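You operate a simulated robot arm through the tools that you are given. There is no shell and no other tool. Be economical: measure what you need, move in short steps, check, and stop when the job is done.

You are at the controls of a simulated two-armed robot. One attempt, no reset.

## Task
Pick up the wrap card from the steel stand with one hand, pass it to the other hand and put it on the top bag shelf. Set down upright: wrap card.

The check looks at the end state, three seconds after you hand in, the way a careful person would. Anything else that was tipped, shoved, dropped, spilled or broken makes it a failure.

## Robot
Two 7-joint arms with two-finger parallel grippers on one trunk, on a base that drives. Base frame: it is fixed to the floor where the robot stands at the start and does not move with it; the origin is under the middle of the robot, x ahead of it, y to its left, z up. Readings come in m, rad, newtons and seconds.
The left shoulder is at the start at [0.05, 0.161, 1.098], the right one opposite. With the tool pointing down near the work surface each hand reaches from about 0.1 to 0.64 m from the robot's upright axis, wherever it stands, measured 20 degrees to its own side. Places, roughly: top bag shelf [2.1, -2.3, 1.2]. Payload 3.43 kg a hand.
The tool frame of a hand sits at the grasp point between the pads (the TCP): z along the fingers, y along the line on which they close. The tips reach 0.03 m beyond it. Largest opening 0.094 m; finger width 0.028, thickness 0.01; the body of the gripper, 0.05 by 0.096 m, starts 0.055 m behind the TCP.
Orientation is that of the tool frame in the base frame, as a unit quaternion [x, y, z, w]. With the fingers straight down and closing along the base's y, the tool's x points along the base's -x, its y along +y and its z along -z.

## Interface
- The arms move only by the tool nudge_tool. It takes "left_plan", "right_plan" or both (then of equal length, played together; a hand with none holds still); each is a list of rows, each a list of 6 numbers: the shift along the base's x, y, z in units of 20 mm (1.0 is 20 mm), then the turn, a rotation vector about the base's x, y, z in units of 6 degrees (1.0 is 6 degrees). In form: [[dx, dy, dz, ax, ay, az], ...]. A call has 1 to 8 rows; each row shifts and turns the commanded pose from where the row before left it. "left_jaw" and "right_jaw" are, for a hand that has rows, the gripper command, from -1 (fully open) to 1 (shut), values between in proportion, set as the call begins (left out, the last holds). A call with a number of a shift or a turn outside -1 to 1 is refused whole. A row lasts 0.2 s, in which the tool goes at most 0.05 m and 0.15 rad; a call with a longer step from one row to the next is refused whole, and so is a gripper value outside its range. Where a pose cannot be reached the arm comes as near as it can. A force on the tool above 40 N (or 10 N above the force at the start of the call, whichever is more), or a blocked arm, ends the call early, and 0.2 s more pass. Each finger travels about 0.045 m/s and halts on what it meets, pressing with about 43 N; the grip force reading is that of the motor and also rises with nothing between the fingers. The clock runs only during rows and for 0.2 s after the last one: add rows that do not move to give the fingers time. The reply holds the time, the measured pose of the TCP, the force on the tool along the base axes, the opening and the grip force, in the units named above and with some noise, with the torque about the TCP (base axes, N m) and any sound that the robot's microphone picked up, and new pictures: "show" is both (left out), scene, wrist or none (wrist: the cameras of the hands that moved).
- Cameras (640 x 400 px; columns grow to the right, rows downward): "scene" is now at [0.1122, -0.035, 1.2047]; the picture's right is [-0.45, -0.89, 0.00], its down [-0.63, 0.32, -0.70] and it looks along [0.63, -0.32, -0.71] (base axes); focal length 260 px, centre (320, 200). "left" rides on the left gripper at [0.076, -0.014, -0.102] in its tool frame; the picture's right is [0.18, 0.98, 0.00], its down [-0.75, 0.14, -0.64] and it looks along [-0.63, 0.12, 0.77] (tool axes); focal length 243 px, centre (320, 200). "right" rides on the right gripper at [0.076, 0.014, -0.103] in its tool frame; the picture's right is [-0.18, 0.98, 0.00], its down [-0.75, -0.14, -0.64] and it looks along [-0.63, -0.12, 0.77] (tool axes); focal length 243 px, centre (320, 200). There is no depth. A picture from a camera that has moved, and an enlarged one, comes with that camera's place and axes in the base frame and with its lens.
- move_column(by): slides the trunk up (or, below 0, down) by that many m; the arms and the scene camera ride with it, the base frame stays. It gives what a move gives, with no picture.
- drive_base(legs): drives the robot by 1 to 6 legs, each [ahead, left, turn to the left] in m, m and rad, along the robot's own axes; the way and the turn of a leg run together, so that a leg with both is an arc; at most 1.5 m and 3.142 rad a leg. The arms and the cameras ride along, it lands a little off, and it stops where it bumps. It gives what a move gives, and a new picture of the scene camera.
- turn_head(pan, tilt): turns the head with the scene camera to pan (to the left, within 1.396 rad either way) and tilt (down, from -0.506 to 1.204), counted from straight ahead of the robot. It gives what a move gives, and a new picture of the scene camera.
- inspect(camera, box): a new picture of the part [left, top, right, bottom] of that camera's present view, enlarged. No time passes.
- finish_job(): hands the job in; it is judged then, once.

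Go step by step. Nothing tells you exact positions but the pictures and the camera data: compare them with the known pose of the tool, close in by small moves and look again before you grip or let go. The budget is 120 turns and 260 pictures, counting those below and the enlarged ones. Unless the task says otherwise, let go and move clear before handing in, and close with one line.

The tools are called after "Call:" as name(argument=value, ...) on one line, values as JSON. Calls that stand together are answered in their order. nudge_tool: Moves the arms, as the interface text tells. Its arguments: {"type":"object","properties":{"left_plan":{"type":"array"},"left_jaw":{"type":"number"},"right_plan":{"type":"array"},"right_jaw":{"type":"number"},"show":{"type":"string","enum":["both","scene","wrist","none"]}},"required":[]} The other tools are called the same way: move_column (by) slides the trunk up or down; drive_base (legs) drives the base; turn_head (pan, tilt) turns the head that bears the scene camera; inspect (camera, box) takes an enlarged picture of a part of a camera's view; finish_job () hands the job in.

At the start:

```text
clock: 0.0
left_ee_pos: [0.4092, -0.0346, 0.9214]
left_ee_rot: [0.0, 1.0, 0.0, 0.0]
left_contact_force: [0.3, 0.7, 0.1]
left_moment: [0.0, -0.02, -0.02]
left_grip_width: 0.094
left_gripper_force: 0.1
right_ee_pos: [0.3703, -0.352, 0.91]
right_ee_rot: [0.0, 1.0, 0.001, 0.0]
right_contact_force: [-0.5, 0.0, -0.3]
right_moment: [0.01, 0.0, 0.01]
right_grip_width: 0.094
right_gripper_force: 0.1
trunk travel left (down, up): [-0.125, 0.142]
robot x, y, heading: [0.0068, -0.0019, 0.002]
head pan, tilt: [-0.469, 0.791]
```

scene: 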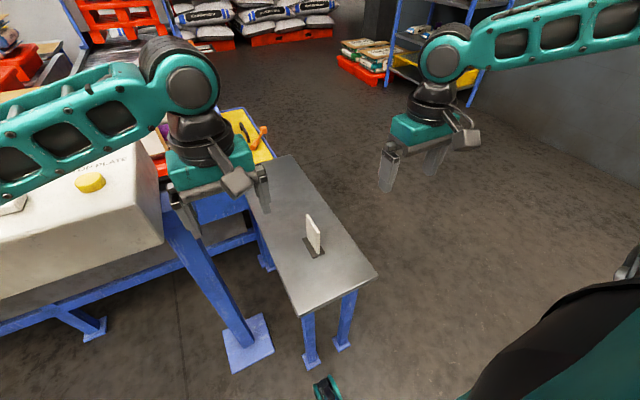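
right: 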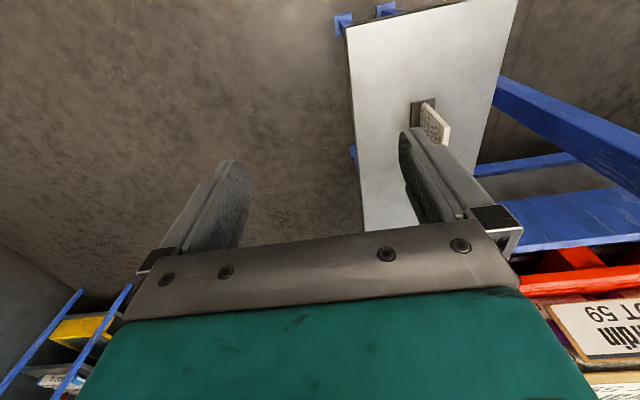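
left: 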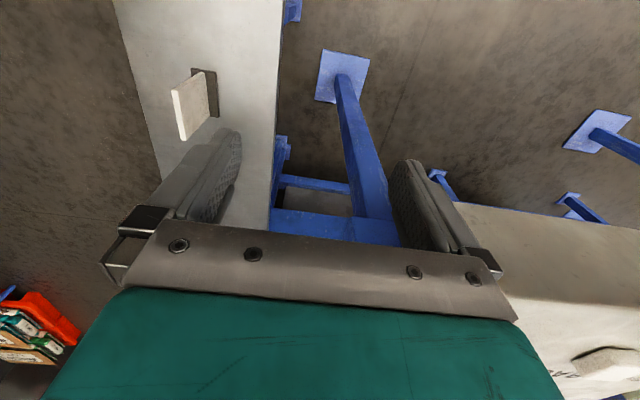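

I see a thin pale card standing upright in a dark foot on the steel stand between the two hands. I'll enlarge the views to measure it.

Call:
inspect(camera="scene", box=[260, 180, 380, 280])

Call:
inspect(camera="left", box=[120, 40, 280, 160])

Call:
inspect(camera="right", box=[360, 60, 520, 180])

Call:
turn_head(pan=-0.8, tilt=0.1)

```text
4.00 times, centred on (320, 230) of scene
camera zoom: at [0.1122, -0.035, 1.2047], right [-0.45, -0.89, 0.0], down [-0.63, 0.32, -0.7], along [0.63, -0.32, -0.71], focal length 1038 px, centre (320, 80)
```

zoom: 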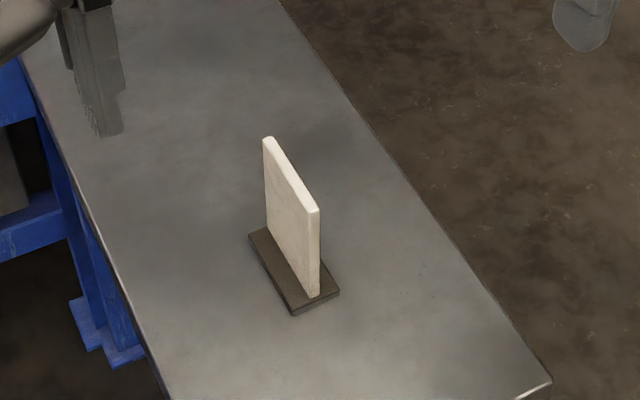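

```text
3.33 times, centred on (200, 100) of left
camera zoom: at [0.3324, -0.0482, 1.0231], right [-0.18, 0.98, 0.0], down [0.75, 0.14, 0.64], along [0.63, 0.12, -0.77], focal length 809 px, centre (720, 533)
```

zoom: 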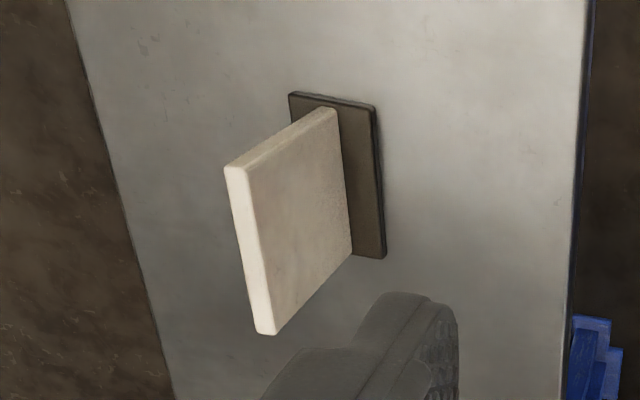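

```text
3.33 times, centred on (440, 120) of right
camera zoom: at [0.2947, -0.3376, 1.0116], right [0.18, 0.98, 0.0], down [0.75, -0.14, 0.64], along [0.63, -0.12, -0.77], focal length 809 px, centre (-80, 467)
```

zoom: 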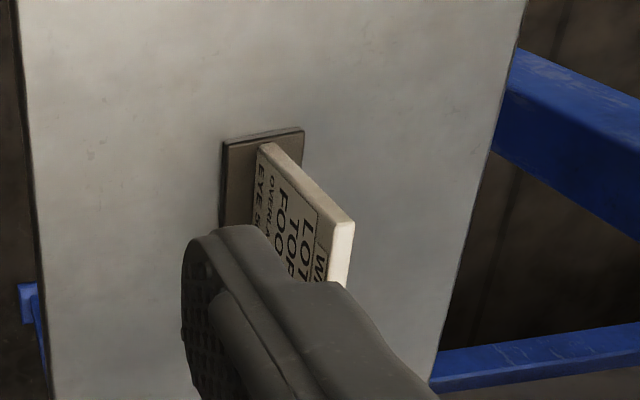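

```text
clock: 1.1
left_ee_pos: [0.4078, -0.0335, 0.9211]
left_ee_rot: [0.0, 1.0, -0.001, 0.001]
left_contact_force: [-0.2, -0.2, 0.3]
left_moment: [0.01, -0.01, 0.01]
left_grip_width: 0.0941
left_gripper_force: 0.1
right_ee_pos: [0.3698, -0.3521, 0.9095]
right_ee_rot: [-0.001, 1.0, 0.0, 0.0]
right_contact_force: [-0.1, 0.0, 0.3]
right_moment: [0.04, -0.03, -0.03]
right_grip_width: 0.0938
right_gripper_force: 0.1
trunk travel left (down, up): [-0.125, 0.142]
robot x, y, heading: [-0.0014, 0.0001, 0.001]
head pan, tilt: [-0.799, 0.099]
camera scene: at [0.104, -0.0643, 1.2669], right [-0.72, -0.7, 0.0], down [-0.07, 0.07, -0.99], along [0.69, -0.71, -0.1], focal length 260 px, centre (320, 200)
```

scene: 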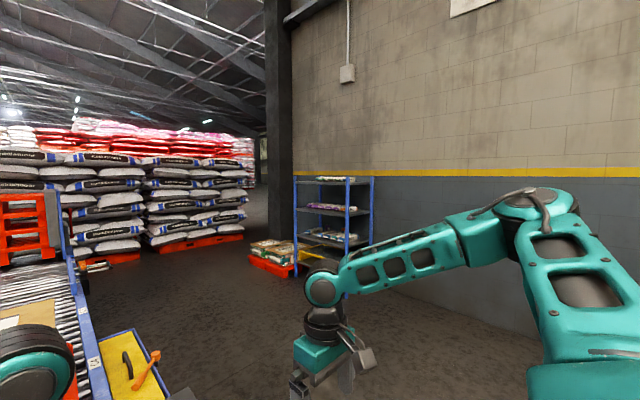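

The card is about 64 mm wide (along x), 90 mm tall, thin along y, centred near [0.48, -0.20], z 0.63–0.72. Let me look at the shelf now.

Call:
inspect(camera="scene", box=[240, 160, 400, 300])

Call:
turn_head(pan=-0.4, tilt=0.9)

```text
2.86 times, centred on (320, 230) of scene
camera zoom: at [0.104, -0.0643, 1.2669], right [-0.72, -0.7, 0.0], down [-0.07, 0.07, -0.99], along [0.69, -0.71, -0.1], focal length 742 px, centre (320, 114)
```

zoom: 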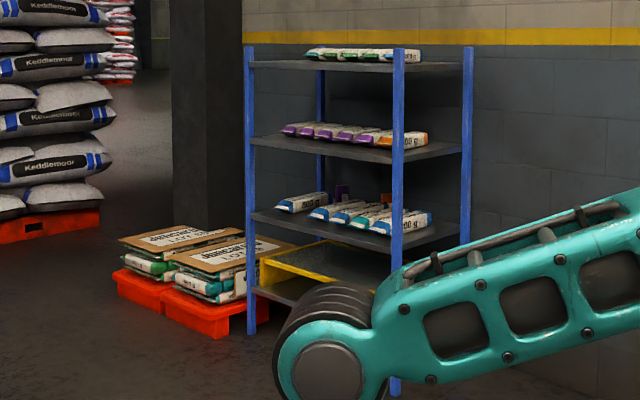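

```text
clock: 2.2
left_ee_pos: [0.407, -0.0343, 0.9215]
left_ee_rot: [-0.001, 1.0, 0.001, 0.001]
left_contact_force: [-0.3, 0.2, 0.2]
left_moment: [0.02, 0.01, -0.01]
left_grip_width: 0.0938
left_gripper_force: 0.1
right_ee_pos: [0.3701, -0.3517, 0.9087]
right_ee_rot: [0.0, 1.0, -0.001, 0.0]
right_contact_force: [-0.2, -0.3, 0.4]
right_moment: [0.01, 0.07, 0.02]
right_grip_width: 0.0941
right_gripper_force: 0.0
trunk travel left (down, up): [-0.125, 0.142]
robot x, y, heading: [0.0015, 0.0032, -0.002]
head pan, tilt: [-0.4, 0.901]
camera scene: at [0.1094, -0.0277, 1.1961], right [-0.39, -0.92, 0.0], down [-0.72, 0.31, -0.62], along [0.57, -0.24, -0.78], focal length 260 px, centre (320, 200)
```

scene: 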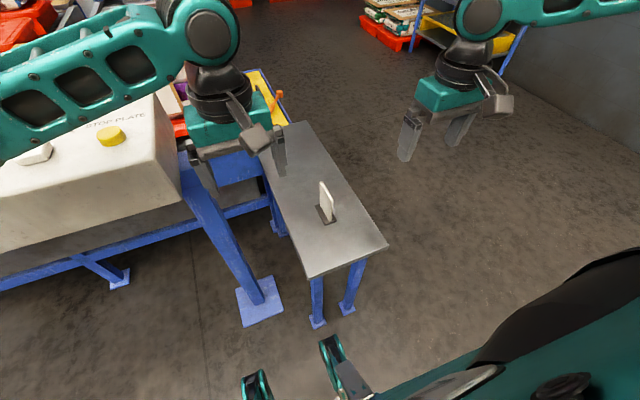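

Shelf noted; sachets sit at the back of the top board. Now I move the left hand, tilted slightly, above the card while the right hand moves aside.

Call:
nudge_tool(left_plan=[[0.58, -1, -0.6, 0, 0.375, 0], [0.58, -1, -0.6, 0, 0.375, 0], [0.58, -1, -0.6, 0, 0.375, 0], [0.58, -1, -0.6, 0, 0.375, 0], [0.58, -1, -0.6, 0, 0.375, 0], [0.58, -1, -0.6, 0, 0.375, 0], [0.58, -1, -0.6, 0, 0.375, 0], [0.58, -1, -0.6, 0, 0.375, 0]], right_plan=[[-0.5, -1, 0, 0, 0, 0], [-0.5, -1, 0, 0, 0, 0], [-0.5, -1, 0, 0, 0, 0], [-0.5, -1, 0, 0, 0, 0], [-0.5, -1, 0, 0, 0, 0], [0, 0, 0, 0, 0, 0], [0, 0, 0, 0, 0, 0], [0, 0, 0, 0, 0, 0]], left_jaw=-0.2)

```text
clock: 4.0
left_ee_pos: [0.4642, -0.1053, 0.837]
left_ee_rot: [0.0, 0.988, 0.0, -0.157]
left_contact_force: [-0.1, -0.1, 0.4]
left_moment: [0.0, -0.03, 0.0]
left_grip_width: 0.0563
left_gripper_force: 0.1
left hand out of reach, approached as far as the arm can: row 6, 7, 8
right_ee_pos: [0.3203, -0.4495, 0.9104]
right_ee_rot: [0.0, 1.0, -0.001, -0.001]
right_contact_force: [-0.5, 0.1, -0.7]
right_moment: [-0.01, -0.01, 0.0]
right_grip_width: 0.0939
right_gripper_force: 0.1
trunk travel left (down, up): [-0.125, 0.142]
robot x, y, heading: [-0.0031, 0.0035, 0.003]
head pan, tilt: [-0.4, 0.901]
camera scene: at [0.1095, -0.0267, 1.196], right [-0.39, -0.92, 0.0], down [-0.72, 0.3, -0.62], along [0.57, -0.24, -0.78], focal length 260 px, centre (320, 200)
camera right: at [0.245, -0.4366, 1.0124], right [0.18, 0.98, 0.0], down [0.75, -0.14, 0.64], along [0.63, -0.12, -0.77], focal length 243 px, centre (320, 200)
camera left: at [0.4248, -0.1185, 0.9587], right [-0.18, 0.98, 0.06], down [0.92, 0.14, 0.38], along [0.36, 0.12, -0.92], focal length 243 px, centre (320, 200)
```

scene: 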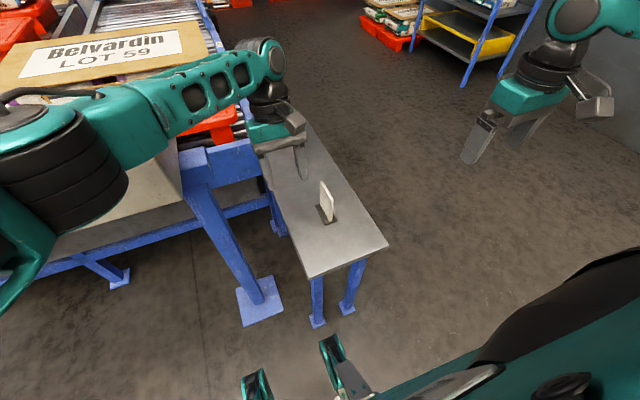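
right: 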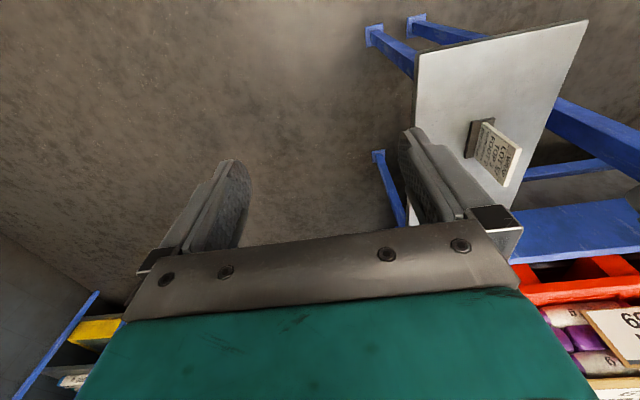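
left: 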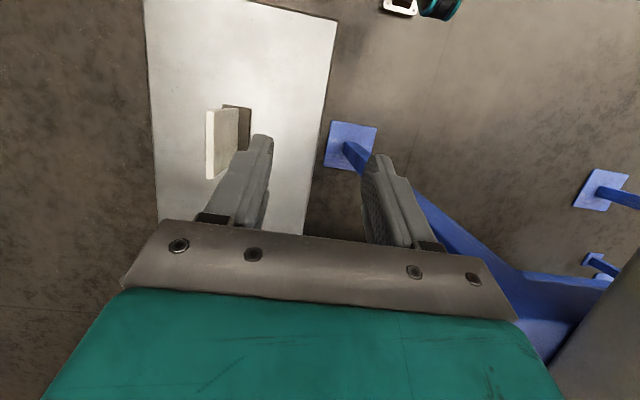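

The card is out of the left arm's reach but well inside the right arm's, so I swap roles: the right hand picks and the left receives.

Call:
nudge_tool(left_plan=[[-0.6, 1, 0.6, 0, -0.375, 0], [-0.6, 1, 0.6, 0, -0.375, 0], [-0.6, 1, 0.6, 0, -0.375, 0], [-0.6, 1, 0.6, 0, -0.375, 0], [-0.6, 1, 0.6, 0, -0.375, 0], [-0.6, 1, 0.6, 0, -0.375, 0], [-0.6, 1, 0.6, 0, -0.375, 0], [-0.6, 1, 0.6, 0, -0.375, 0]], right_plan=[[0.8, 0.6, -0.2, 0, 0.375, 0], [0.8, 0.6, -0.2, 0, 0.375, 0], [0.8, 0.6, -0.2, 0, 0.375, 0], [0.8, 0.6, -0.2, 0, 0.375, 0], [0.8, 0.6, -0.2, 0, 0.375, 0], [0.8, 0.6, -0.2, 0, 0.375, 0], [0.8, 0.6, -0.2, 0, 0.375, 0], [0.8, 0.6, -0.2, 0, 0.375, 0]], right_jaw=-0.2, show="none")

Call:
nudge_tool(right_plan=[[0.4, 1, -0.4, 0, 0, 0], [0.4, 1, -0.4, 0, 0, 0], [0.4, 1, -0.4, 0, 0, 0], [0.4, 1, -0.4, 0, 0, 0], [0.4, 1, -0.4, 0, 0, 0], [0.4, 1, -0.4, 0, 0, 0], [0.2, 1, -0.4, 0, 0, 0], [0.0, 0.6, -0.4, 0, 0, 0]])

```text
clock: 5.8
left_ee_pos: [0.3697, 0.0546, 0.935]
left_ee_rot: [0.0, 1.0, 0.0, 0.0]
left_contact_force: [0.6, -0.1, 0.0]
left_moment: [-0.01, 0.01, 0.0]
left_grip_width: 0.0561
left_gripper_force: 0.0
right_ee_pos: [0.4469, -0.3565, 0.8791]
right_ee_rot: [0.0, 0.988, -0.001, -0.157]
right_contact_force: [-0.4, -0.4, 0.5]
right_moment: [0.0, -0.02, 0.03]
right_grip_width: 0.0565
right_gripper_force: 0.1
trunk travel left (down, up): [-0.125, 0.142]
robot x, y, heading: [-0.0037, 0.0026, 0.001]
head pan, tilt: [-0.4, 0.901]
```

```text
clock: 7.6
left_ee_pos: [0.3696, 0.0538, 0.9349]
left_ee_rot: [0.0, 1.0, 0.001, 0.0]
left_contact_force: [0.2, 0.3, -0.3]
left_moment: [-0.01, 0.02, 0.02]
left_grip_width: 0.0566
left_gripper_force: 0.1
right_ee_pos: [0.4993, -0.2034, 0.8152]
right_ee_rot: [0.001, 0.988, 0.001, -0.157]
right_contact_force: [0.9, -0.2, 0.6]
right_moment: [0.0, -0.03, -0.02]
right_grip_width: 0.0561
right_gripper_force: 0.1
trunk travel left (down, up): [-0.125, 0.142]
robot x, y, heading: [0.0039, -0.0004, 0.0]
head pan, tilt: [-0.4, 0.901]
camera scene: at [0.1094, -0.0276, 1.196], right [-0.39, -0.92, 0.0], down [-0.72, 0.3, -0.62], along [0.57, -0.24, -0.78], focal length 260 px, centre (320, 200)
camera right: at [0.4605, -0.1894, 0.9348], right [0.18, 0.98, -0.06], down [0.91, -0.14, 0.38], along [0.36, -0.12, -0.92], focal length 243 px, centre (320, 200)
```

scene: 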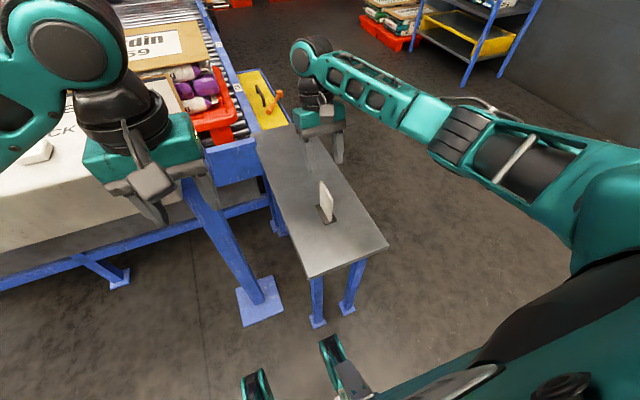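
right: 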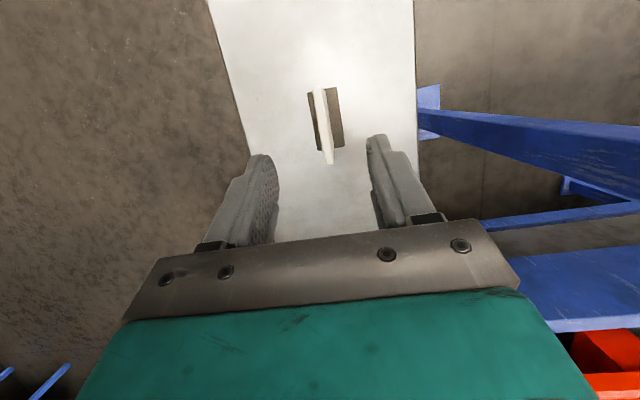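

The right hand is above the card and nearly centred; I check the alignment closely.

Call:
inspect(camera="right", box=[240, 70, 400, 170])

```text
4.00 times, centred on (320, 120) of right
camera zoom: at [0.4605, -0.1894, 0.9348], right [0.18, 0.98, -0.06], down [0.91, -0.14, 0.38], along [0.36, -0.12, -0.92], focal length 970 px, centre (320, 520)
```

zoom: 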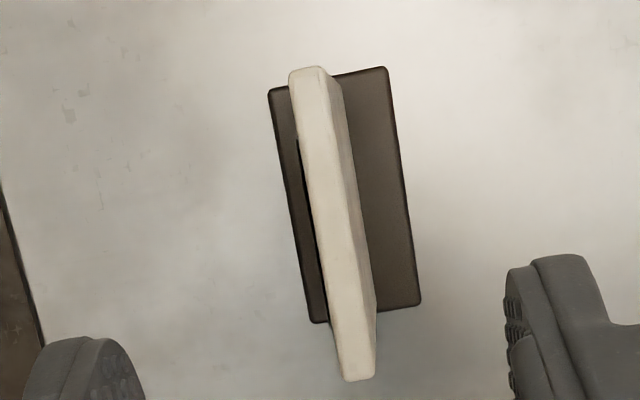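

The card's top edge runs x 0.448–0.512 at y −0.203, so the hand is aligned. I descend and close.

Call:
nudge_tool(right_plan=[[0, 0, -0.85, 0, 0, 0], [0, 0, -0.85, 0, 0, 0], [0, 0, -0.85, 0, 0, 0], [0, 0, -0.85, 0, 0, 0], [0, 0, -0.85, 0, 0, 0], [0, 0, -0.85, 0, 0, 0], [0, 0, 0, 0, 0, 0]])

```text
clock: 9.2
left_ee_pos: [0.371, 0.0523, 0.9363]
left_ee_rot: [0.0, 1.0, -0.001, 0.0]
left_contact_force: [-0.4, -0.6, -0.5]
left_moment: [-0.01, 0.03, 0.0]
left_grip_width: 0.0564
left_gripper_force: 0.0
right_ee_pos: [0.4994, -0.2037, 0.7112]
right_ee_rot: [0.0, 0.988, 0.0, -0.156]
right_contact_force: [-0.1, -0.6, 0.2]
right_moment: [-0.02, 0.01, 0.01]
right_grip_width: 0.0562
right_gripper_force: 0.0
trunk travel left (down, up): [-0.125, 0.142]
robot x, y, heading: [-0.001, -0.0002, 0.002]
head pan, tilt: [-0.4, 0.901]
camera scene: at [0.1094, -0.0277, 1.196], right [-0.39, -0.92, 0.0], down [-0.72, 0.3, -0.62], along [0.57, -0.24, -0.78], focal length 260 px, centre (320, 200)
camera right: at [0.4603, -0.1902, 0.8322], right [0.17, 0.98, -0.06], down [0.92, -0.14, 0.38], along [0.36, -0.12, -0.92], focal length 243 px, centre (320, 200)
```

scene: 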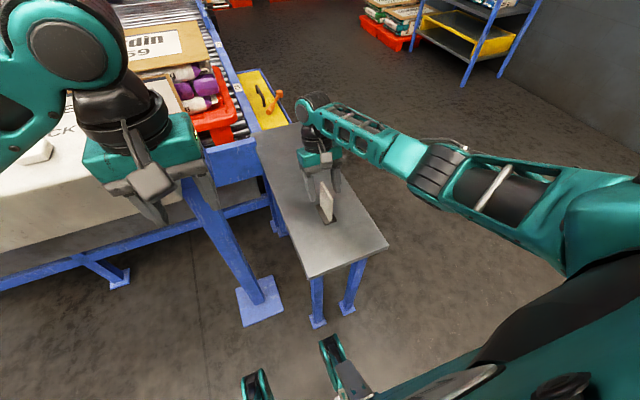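
right: 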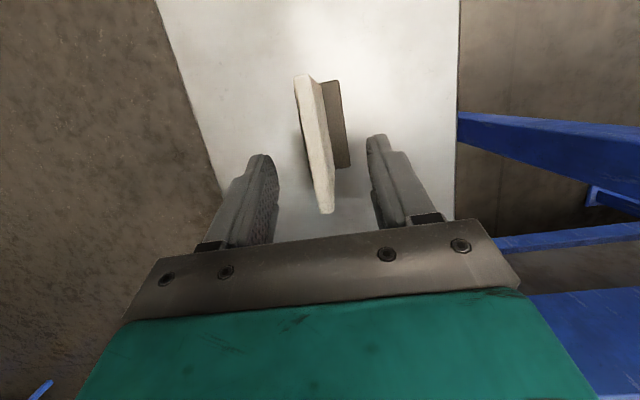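

The card lies between the fingers. I close on it.

Call:
nudge_tool(right_plan=[[0, 0, 0, 0, 0, 0], [0, 0, 0, 0, 0, 0], [0, 0, 0, 0, 0, 0], [0, 0, 0, 0, 0, 0], [0, 0, 0, 0, 0, 0], [0, 0, 0, 0, 0, 0]], right_jaw=1, show="wrist")

```text
clock: 10.6
left_ee_pos: [0.3698, 0.0528, 0.9349]
left_ee_rot: [-0.001, 1.0, 0.0, -0.001]
left_contact_force: [0.3, 0.5, -0.1]
left_moment: [0.03, -0.01, -0.01]
left_grip_width: 0.0562
left_gripper_force: 0.0
right_ee_pos: [0.5014, -0.205, 0.7115]
right_ee_rot: [-0.001, 0.988, 0.0, -0.156]
right_contact_force: [1.6, 0.5, 0.1]
right_moment: [0.03, -0.03, -0.01]
right_grip_width: 0.0114
right_gripper_force: 42.9
trunk travel left (down, up): [-0.125, 0.142]
robot x, y, heading: [0.0038, -0.0001, -0.003]
head pan, tilt: [-0.4, 0.901]
camera right: at [0.4603, -0.1903, 0.8324], right [0.18, 0.98, -0.06], down [0.92, -0.14, 0.38], along [0.36, -0.12, -0.92], focal length 243 px, centre (320, 200)
```

right: 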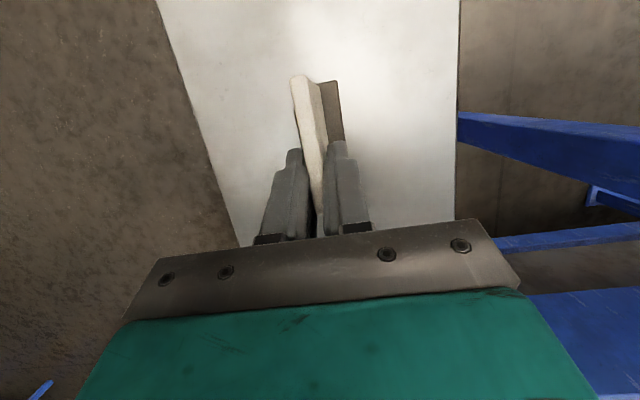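

The card is gripped at about 11 mm. I lift it straight up slowly.

Call:
nudge_tool(right_plan=[[0, 0, 0.4, 0, 0, 0], [0, 0, 0.6, 0, 0, 0], [0, 0, 1, 0, 0, 0], [0, 0, 1, 0, 0, 0], [0, 0, 1, 0, 0, 0], [0, 0, 1, 0, 0, 0]])

```text
clock: 12.0
left_ee_pos: [0.3698, 0.0533, 0.9352]
left_ee_rot: [0.0, 1.0, 0.0, 0.0]
left_contact_force: [-0.8, 0.3, 0.1]
left_moment: [-0.04, -0.04, 0.0]
left_grip_width: 0.0562
left_gripper_force: 0.1
right_ee_pos: [0.5006, -0.2043, 0.8119]
right_ee_rot: [0.0, 0.988, 0.0, -0.156]
right_contact_force: [-0.1, -0.7, -0.4]
right_moment: [0.0, -0.02, -0.01]
right_grip_width: 0.0114
right_gripper_force: 43.6
trunk travel left (down, up): [-0.125, 0.142]
robot x, y, heading: [-0.0002, 0.001, 0.0]
head pan, tilt: [-0.4, 0.901]
camera scene: at [0.1093, -0.0277, 1.196], right [-0.39, -0.92, 0.0], down [-0.72, 0.3, -0.62], along [0.57, -0.24, -0.78], focal length 260 px, centre (320, 200)
camera right: at [0.4602, -0.1897, 0.9315], right [0.18, 0.98, -0.06], down [0.92, -0.14, 0.38], along [0.36, -0.12, -0.92], focal length 243 px, centre (320, 200)
```

scene: 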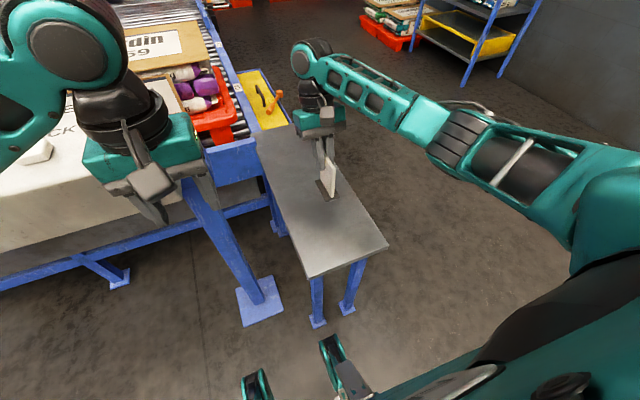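
right: 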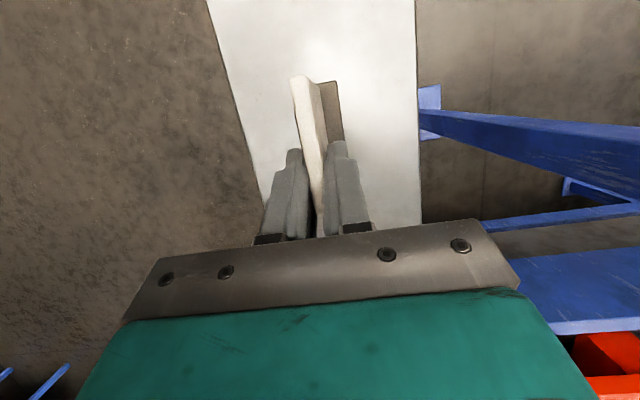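

The foot rose with the card, so it belongs to it. I check with a zoom.

Call:
inspect(camera="scene", box=[280, 120, 380, 220])

Call:
inspect(camera="right", box=[250, 60, 390, 200])

```text
4.00 times, centred on (330, 170) of scene
camera zoom: at [0.1093, -0.0277, 1.196], right [-0.39, -0.92, 0.0], down [-0.72, 0.3, -0.62], along [0.57, -0.24, -0.78], focal length 1038 px, centre (280, 320)
```

zoom: 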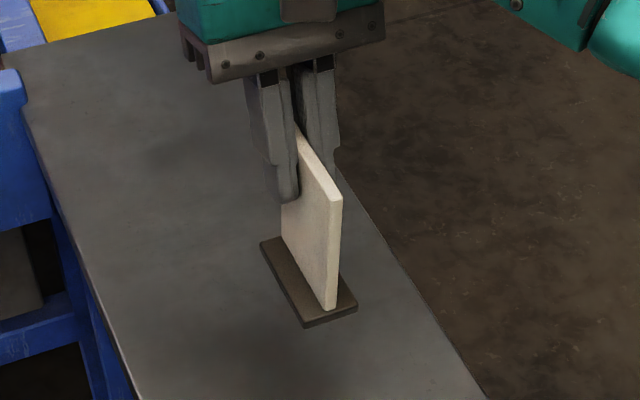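

```text
2.86 times, centred on (320, 130) of right
camera zoom: at [0.4602, -0.1897, 0.9315], right [0.18, 0.98, -0.06], down [0.92, -0.14, 0.38], along [0.36, -0.12, -0.92], focal length 693 px, centre (320, 400)
```

zoom: 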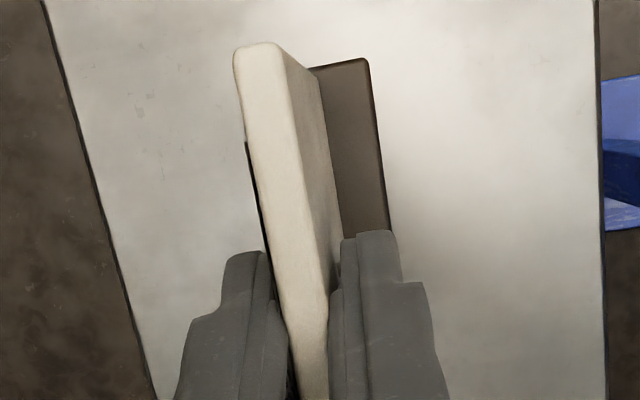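

The foot is part of the card. Now I bring the card up in front of the body and pitch the left hand 45° so it can come in from the robot side.

Call:
nudge_tool(right_plan=[[-0.1, 0.4, 0.86, 0, 0, 0], [-0.1, 0.6, 0.86, 0, 0, 0], [-0.1, 0.8, 0.86, 0, 0, 0], [-0.1, 0.8, 0.86, 0, 0, 0], [-0.1, 0.9, 0.86, 0, 0, 0], [-0.1, 0.9, 0.86, 0, 0, 0], [-0.2, 0.9, 0.86, 0, 0, 0], [-0.2, 0.9, 0.86, 0, 0, 0]], left_plan=[[-0.25, 0, 0.3, 0, -0.94, 0], [-0.25, 0, 0.3, 0, -0.94, 0], [-0.25, 0, 0.3, 0, -0.94, 0], [-0.25, 0, 0.3, 0, -0.94, 0], [-0.25, 0, 0.3, 0, -0.94, 0], [-0.25, 0, 0.3, 0, -0.94, 0], [-0.25, 0, 0.3, 0, -0.94, 0], [-0.25, 0, 0.3, 0, -0.94, 0]])

```text
clock: 13.8
left_ee_pos: [0.3284, 0.0537, 0.9835]
left_ee_rot: [-0.001, 0.923, 0.0, 0.384]
left_contact_force: [-0.2, 0.8, -0.3]
left_moment: [0.0, -0.01, 0.0]
left_grip_width: 0.0563
left_gripper_force: 0.0
right_ee_pos: [0.4802, -0.0809, 0.9508]
right_ee_rot: [0.001, 0.988, -0.001, -0.157]
right_contact_force: [-0.4, 0.1, -0.7]
right_moment: [0.01, 0.0, 0.01]
right_grip_width: 0.0113
right_gripper_force: 42.8
trunk travel left (down, up): [-0.125, 0.142]
robot x, y, heading: [-0.0018, -0.0014, -0.003]
head pan, tilt: [-0.4, 0.901]
camera scene: at [0.1092, -0.0276, 1.196], right [-0.39, -0.92, 0.0], down [-0.72, 0.3, -0.62], along [0.57, -0.24, -0.78], focal length 260 px, centre (320, 200)
camera right: at [0.4399, -0.066, 1.0712], right [0.18, 0.98, -0.06], down [0.92, -0.14, 0.38], along [0.36, -0.12, -0.92], focal length 243 px, centre (320, 200)
camera left: at [0.2031, 0.0396, 1.0019], right [-0.13, 0.98, -0.13], down [0.07, 0.14, 0.99], along [0.99, 0.12, -0.09], focal length 243 px, centre (320, 200)
```

scene: 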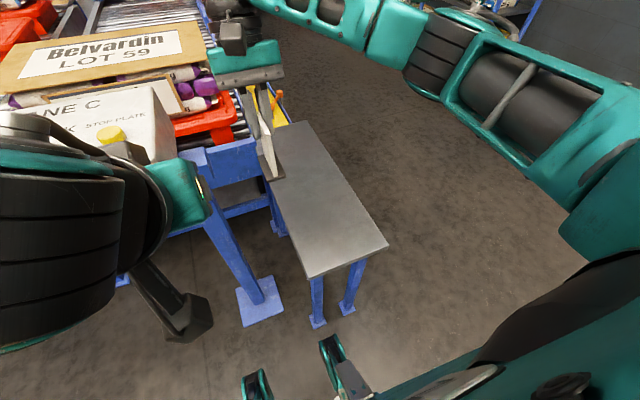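
right: 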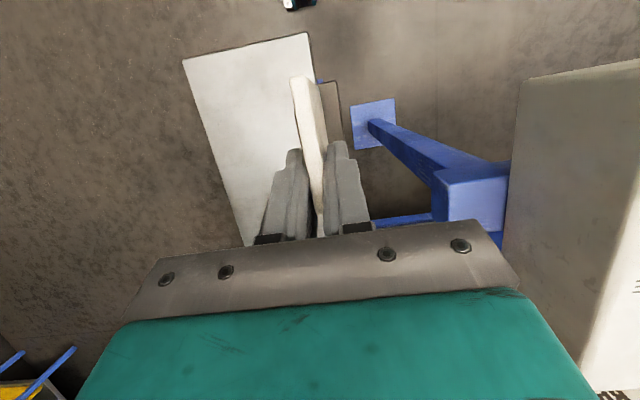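
left: 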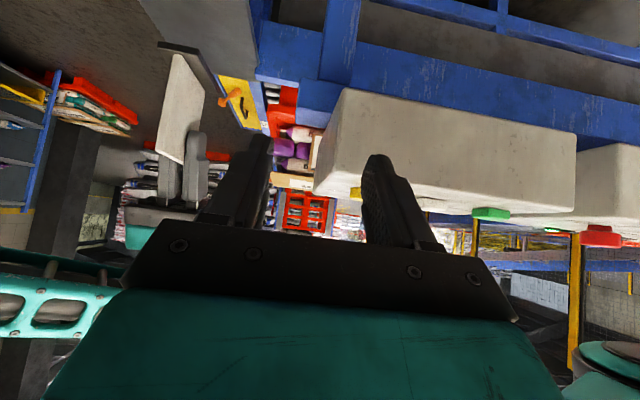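

Left hand is pitched 45° and level with the card. I slide it sideways into line, staying short of the card.

Call:
nudge_tool(left_plan=[[0.1, -0.84, 0, 0, 0, 0], [0.1, -0.84, 0, 0, 0, 0], [0.1, -0.84, 0, 0, 0, 0], [0.1, -0.84, 0, 0, 0, 0], [0.1, -0.84, 0, 0, 0, 0], [0.1, -0.84, 0, 0, 0, 0], [0.1, -0.84, 0, 0, 0, 0], [0.1, -0.84, 0, 0, 0, 0]])

Call:
inspect(camera="left", box=[200, 0, 440, 200])

```text
clock: 15.6
left_ee_pos: [0.344, -0.0804, 0.984]
left_ee_rot: [0.0, 0.924, 0.0, 0.383]
left_contact_force: [0.5, 0.1, 0.1]
left_moment: [0.0, -0.02, 0.02]
left_grip_width: 0.0565
left_gripper_force: 0.3
right_ee_pos: [0.4807, -0.0806, 0.9501]
right_ee_rot: [0.0, 0.988, 0.0, -0.156]
right_contact_force: [-0.1, -0.7, 0.0]
right_moment: [-0.02, -0.01, -0.01]
right_grip_width: 0.0115
right_gripper_force: 43.3
trunk travel left (down, up): [-0.125, 0.142]
robot x, y, heading: [0.0003, 0.0, 0.002]
head pan, tilt: [-0.4, 0.901]
camera scene: at [0.1094, -0.0278, 1.196], right [-0.39, -0.92, 0.0], down [-0.72, 0.31, -0.62], along [0.57, -0.24, -0.78], focal length 260 px, centre (320, 200)
camera left: at [0.2182, -0.0949, 1.0019], right [-0.13, 0.98, -0.13], down [0.08, 0.14, 0.99], along [0.99, 0.12, -0.09], focal length 243 px, centre (320, 200)
```

scene: 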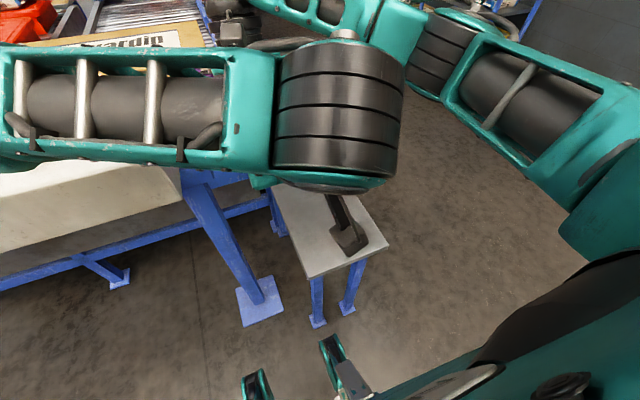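
left: 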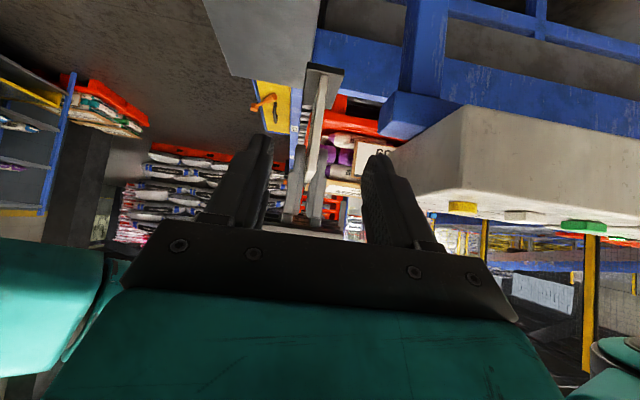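

```text
2.00 times, centred on (320, 100) of left
camera zoom: at [0.2182, -0.0949, 1.0019], right [-0.13, 0.98, -0.13], down [0.08, 0.14, 0.99], along [0.99, 0.12, -0.09], focal length 485 px, centre (320, 400)
```

zoom: 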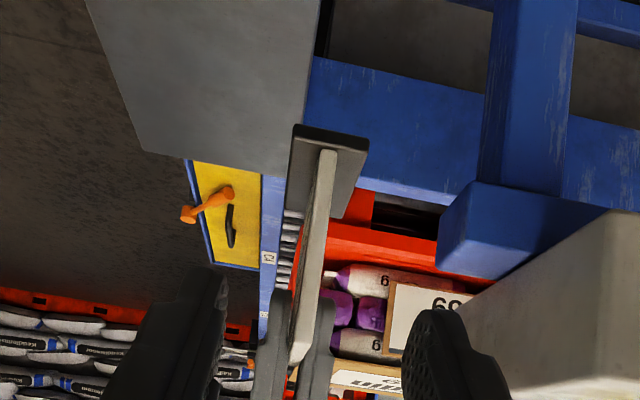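

Aligned: the card's near edge is at x≈0.43, y≈−0.081. I move onto the approach axis and slide in along it.

Call:
nudge_tool(left_plan=[[0.7, 0, 0, 0, 0, 0], [0.6, 0, 0, 0, 0, 0], [0.6, 0, -0.6, 0, 0, 0], [0.6, 0, -0.6, 0, 0, 0], [0.6, 0, -0.6, 0, 0, 0], [0, 0, 0, 0, 0, 0]], show="wrist")

Call:
inspect(camera="left", box=[220, 0, 420, 240])

```text
clock: 17.0
left_ee_pos: [0.4074, -0.0818, 0.9471]
left_ee_rot: [0.0, 0.924, -0.001, 0.383]
left_contact_force: [-0.4, 0.1, -0.6]
left_moment: [-0.02, 0.01, 0.01]
left_grip_width: 0.0566
left_gripper_force: 0.0
right_ee_pos: [0.4816, -0.08, 0.9508]
right_ee_rot: [0.0, 0.988, 0.0, -0.156]
right_contact_force: [1.1, -0.5, -0.3]
right_moment: [0.01, -0.01, 0.01]
right_grip_width: 0.0114
right_gripper_force: 43.0
trunk travel left (down, up): [-0.125, 0.142]
robot x, y, heading: [-0.0005, 0.0005, -0.001]
head pan, tilt: [-0.4, 0.901]
camera left: at [0.2815, -0.0952, 0.965], right [-0.13, 0.98, -0.13], down [0.08, 0.14, 0.99], along [0.99, 0.12, -0.09], focal length 243 px, centre (320, 200)
```

left: 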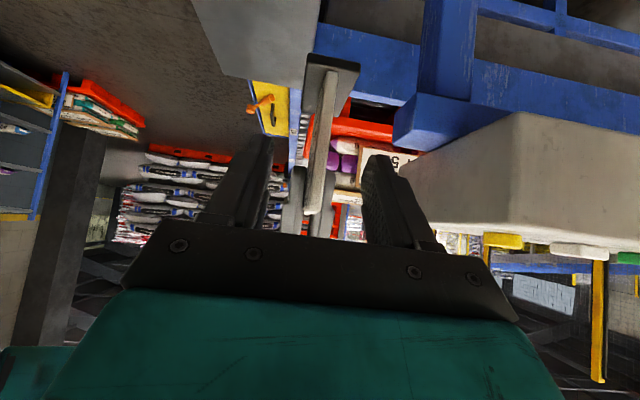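

```text
1.67 times, centred on (320, 120) of left
camera zoom: at [0.2815, -0.0952, 0.965], right [-0.13, 0.98, -0.13], down [0.08, 0.14, 0.99], along [0.99, 0.12, -0.09], focal length 404 px, centre (320, 333)
```

zoom: 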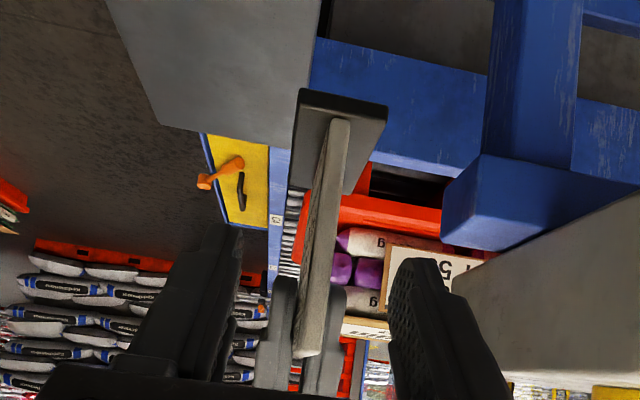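

Still centred, with room all around. I slide in the last 5 cm along the axis.

Call:
nudge_tool(left_plan=[[0.56, 0, -0.6, 0, 0, 0], [0.56, 0, -0.6, 0, 0, 0], [0.54, 0, -0.6, 0, 0, 0], [0, 0, 0, 0, 0, 0]], show="wrist")

Call:
inspect(camera="left", box=[220, 0, 420, 240])

Call:
inspect(camera="right", box=[220, 40, 420, 260])

```text
clock: 18.0
left_ee_pos: [0.44, -0.0802, 0.9109]
left_ee_rot: [0.0, 0.924, 0.0, 0.384]
left_contact_force: [-0.5, 0.2, -0.2]
left_moment: [0.02, -0.04, 0.01]
left_grip_width: 0.0564
left_gripper_force: 0.0
right_ee_pos: [0.4793, -0.0807, 0.9509]
right_ee_rot: [-0.001, 0.988, 0.0, -0.156]
right_contact_force: [0.4, -0.1, -0.8]
right_moment: [-0.01, -0.01, -0.01]
right_grip_width: 0.0112
right_gripper_force: 42.7
trunk travel left (down, up): [-0.125, 0.142]
robot x, y, heading: [0.0001, 0.0013, 0.0]
head pan, tilt: [-0.4, 0.901]
camera left: at [0.3142, -0.0943, 0.9294], right [-0.13, 0.98, -0.13], down [0.08, 0.14, 0.99], along [0.99, 0.12, -0.09], focal length 243 px, centre (320, 200)
```

left: 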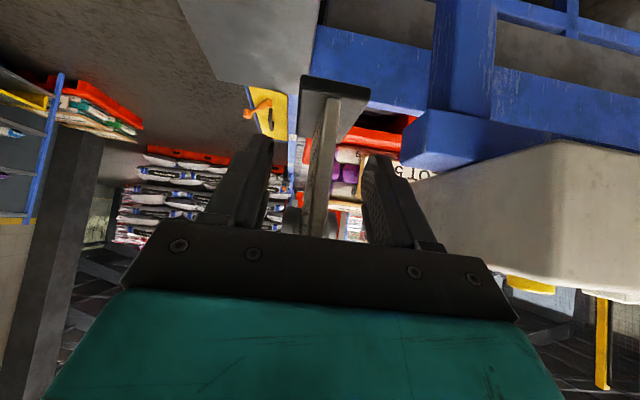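

```text
1.67 times, centred on (320, 120) of left
camera zoom: at [0.3142, -0.0943, 0.9294], right [-0.13, 0.98, -0.13], down [0.08, 0.14, 0.99], along [0.99, 0.12, -0.09], focal length 404 px, centre (320, 333)
```

zoom: 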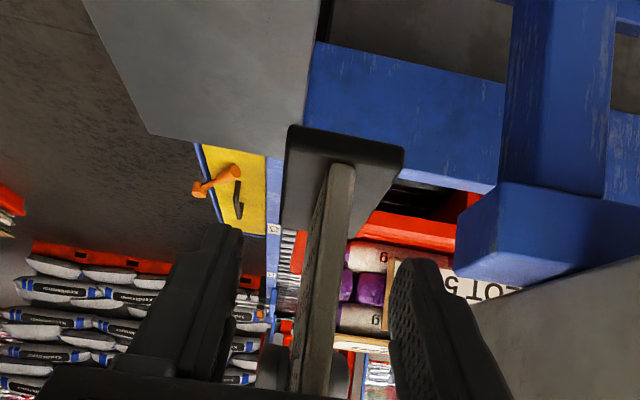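

```text
1.82 times, centred on (320, 150) of right
camera zoom: at [0.4401, -0.0662, 1.0711], right [0.18, 0.98, -0.06], down [0.92, -0.14, 0.38], along [0.36, -0.12, -0.92], focal length 441 px, centre (320, 291)
```

zoom: 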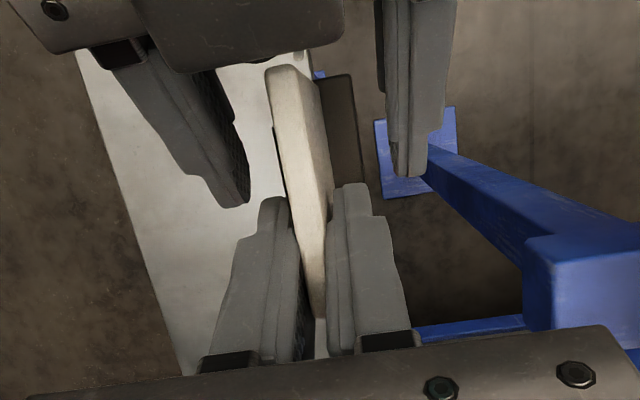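

Left fingers straddle the card below the right fingers. I close the left hand gently in place.

Call:
nudge_tool(left_plan=[[0, 0, 0, 0, 0, 0], [0, 0, 0, 0, 0, 0], [0, 0, 0, 0, 0, 0], [0, 0, 0, 0, 0, 0], [0, 0, 0, 0, 0, 0], [0, 0, 0, 0, 0, 0]], left_jaw=1, show="wrist")

Call:
inspect(camera="right", box=[220, 40, 420, 260])

```text
clock: 19.4
left_ee_pos: [0.441, -0.0802, 0.9112]
left_ee_rot: [-0.001, 0.924, 0.0, 0.383]
left_contact_force: [-0.2, -0.1, -0.1]
left_moment: [0.02, -0.01, -0.04]
left_grip_width: 0.0113
left_gripper_force: 43.2
right_ee_pos: [0.4808, -0.0798, 0.9499]
right_ee_rot: [0.0, 0.988, 0.0, -0.156]
right_contact_force: [-1.4, -0.4, -0.1]
right_moment: [0.0, 0.02, 0.06]
right_grip_width: 0.0111
right_gripper_force: 43.1
trunk travel left (down, up): [-0.125, 0.142]
robot x, y, heading: [0.0023, 0.0004, -0.001]
head pan, tilt: [-0.4, 0.901]
camera left: at [0.314, -0.0944, 0.9296], right [-0.13, 0.98, -0.13], down [0.08, 0.14, 0.99], along [0.99, 0.12, -0.09], focal length 243 px, centre (320, 200)
```

left: 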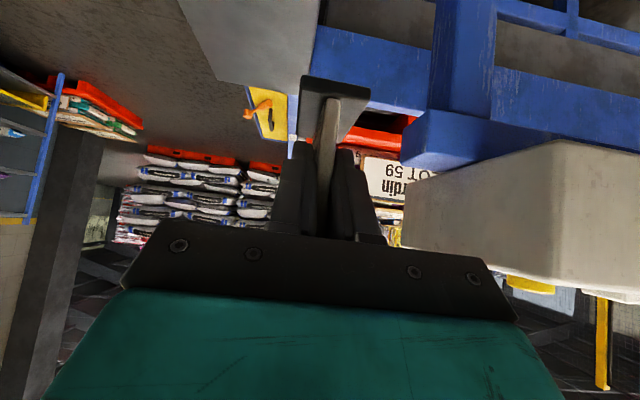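

```text
1.82 times, centred on (320, 150) of right
camera zoom: at [0.44, -0.0662, 1.0712], right [0.17, 0.98, -0.06], down [0.92, -0.14, 0.38], along [0.36, -0.12, -0.92], focal length 441 px, centre (320, 291)
```

zoom: 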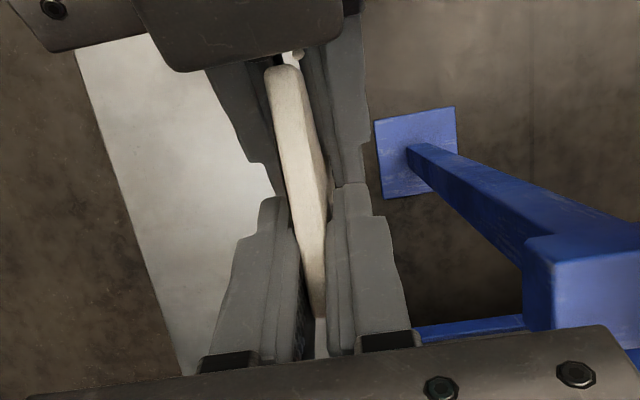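

Both hands hold the card at 11 mm. I open the right hand and back it off along its own axis (up and away).

Call:
nudge_tool(right_plan=[[0, 0, 0, 0, 0, 0], [0, 0, 0, 0, 0, 0], [0, 0, 0, 0, 0, 0], [0.3, 0, 0.8, 0, 0, 0], [0.3, 0, 0.8, 0, 0, 0], [0.3, 0, 0.8, 0, 0, 0], [0.3, 0, 0.8, 0, 0, 0]], right_jaw=-0.2, show="wrist")

Call:
inspect(camera="left", box=[220, 0, 420, 240])

```text
clock: 21.0
left_ee_pos: [0.4395, -0.0797, 0.9127]
left_ee_rot: [-0.001, 0.924, 0.0, 0.384]
left_contact_force: [0.0, 0.4, 0.7]
left_moment: [-0.04, 0.0, 0.04]
left_grip_width: 0.0116
left_gripper_force: 43.2
right_ee_pos: [0.5032, -0.0793, 1.0124]
right_ee_rot: [0.0, 0.988, -0.001, -0.157]
right_contact_force: [0.2, -0.2, 1.0]
right_moment: [0.03, -0.01, 0.03]
right_grip_width: 0.0562
right_gripper_force: 0.0
trunk travel left (down, up): [-0.125, 0.142]
robot x, y, heading: [-0.0015, -0.0001, 0.0]
head pan, tilt: [-0.4, 0.901]
camera right: at [0.4637, -0.0655, 1.133], right [0.18, 0.98, -0.06], down [0.92, -0.14, 0.38], along [0.36, -0.12, -0.92], focal length 243 px, centre (320, 200)
```

right: 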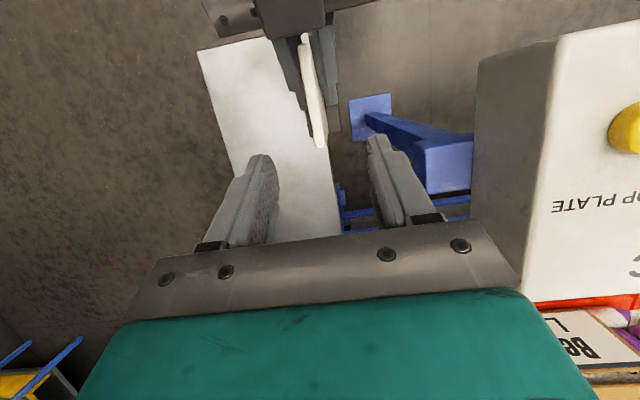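

```text
1.67 times, centred on (320, 120) of left
camera zoom: at [0.3139, -0.0944, 0.9296], right [-0.13, 0.98, -0.13], down [0.08, 0.14, 0.99], along [0.99, 0.12, -0.09], focal length 404 px, centre (320, 333)
```

zoom: 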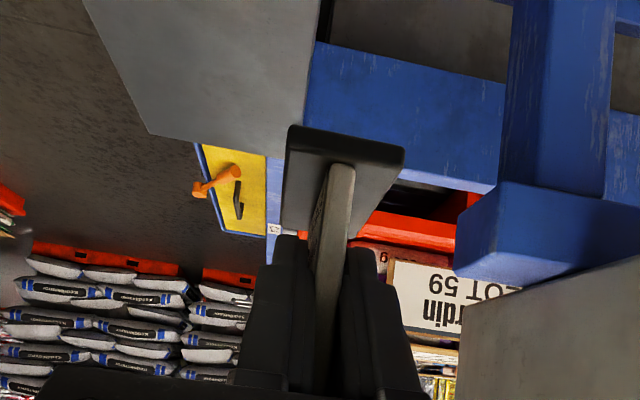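

The left hand now holds the card alone. I move the right hand clear, up then away to the right and back.

Call:
nudge_tool(right_plan=[[0.2, 0, 1, 0, 0, 0], [0, -0.6, 0.6, 0, 0, 0], [0, -1, 0, 0, 0, 0], [0, -1, 0, 0, 0, 0], [0, -1, 0, 0, 0, 0], [0, -1, 0, 0, 0, 0], [0, -1, 0, 0, -0.5, 0], [0, -1, 0, 0, -0.5, 0]], show="none")

Call:
nudge_tool(right_plan=[[-1, -1, -0.5, 0, -0.5, 0], [-1, -1, -0.5, 0, -0.5, 0], [-1, -1, -0.5, 0, -0.5, 0], [-1, -1, -0.5, 0, -0.5, 0], [-1, -1, -0.5, 0, 0, 0], [-1, -1, -0.5, 0, 0, 0], [-1, -1, -0.5, 0, 0, 0], [-1, -1, -0.5, 0, 0, 0]], show="none")

Call:
turn_head(pan=-0.9, tilt=0.35)

```text
clock: 22.8
left_ee_pos: [0.4398, -0.0816, 0.9127]
left_ee_rot: [-0.001, 0.924, 0.001, 0.382]
left_contact_force: [-0.2, -0.2, -0.6]
left_moment: [0.0, 0.03, 0.02]
left_grip_width: 0.0113
left_gripper_force: 43.5
right_ee_pos: [0.5072, -0.2107, 1.0451]
right_ee_rot: [0.0, 0.994, 0.0, -0.105]
right_contact_force: [-0.3, -0.3, 0.4]
right_moment: [-0.02, 0.04, 0.01]
right_grip_width: 0.0563
right_gripper_force: 0.0
trunk travel left (down, up): [-0.125, 0.142]
robot x, y, heading: [-0.0004, -0.0006, -0.0]
head pan, tilt: [-0.4, 0.901]
```

```text
clock: 24.6
left_ee_pos: [0.4394, -0.0799, 0.9111]
left_ee_rot: [-0.001, 0.924, 0.001, 0.383]
left_contact_force: [-0.2, 1.3, 0.1]
left_moment: [0.0, 0.0, -0.01]
left_grip_width: 0.0112
left_gripper_force: 43.4
right_ee_pos: [0.349, -0.3712, 0.9653]
right_ee_rot: [0.001, 1.0, -0.001, 0.0]
right_contact_force: [0.1, 0.8, -0.9]
right_moment: [0.01, 0.0, 0.04]
right_grip_width: 0.0563
right_gripper_force: 0.0
trunk travel left (down, up): [-0.125, 0.142]
robot x, y, heading: [0.0001, 0.0034, -0.001]
head pan, tilt: [-0.4, 0.901]
```

```text
clock: 25.6
left_ee_pos: [0.4407, -0.0803, 0.9115]
left_ee_rot: [-0.001, 0.924, 0.0, 0.383]
left_contact_force: [0.3, 0.0, 0.6]
left_moment: [0.01, 0.04, 0.0]
left_grip_width: 0.0113
left_gripper_force: 42.7
right_ee_pos: [0.351, -0.3728, 0.9659]
right_ee_rot: [0.0, 1.0, 0.0, 0.0]
right_contact_force: [0.2, 0.3, -0.8]
right_moment: [-0.01, 0.01, 0.01]
right_grip_width: 0.0562
right_gripper_force: 0.0
trunk travel left (down, up): [-0.125, 0.142]
robot x, y, heading: [-0.0005, 0.001, -0.0]
head pan, tilt: [-0.901, 0.351]
camera scene: at [0.0977, -0.0712, 1.2435], right [-0.78, -0.62, 0.0], down [-0.21, 0.27, -0.94], along [0.58, -0.74, -0.34], focal length 260 px, centre (320, 200)
```

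scene: 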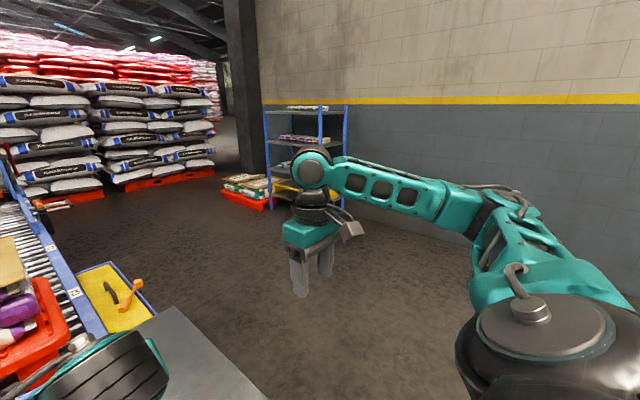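

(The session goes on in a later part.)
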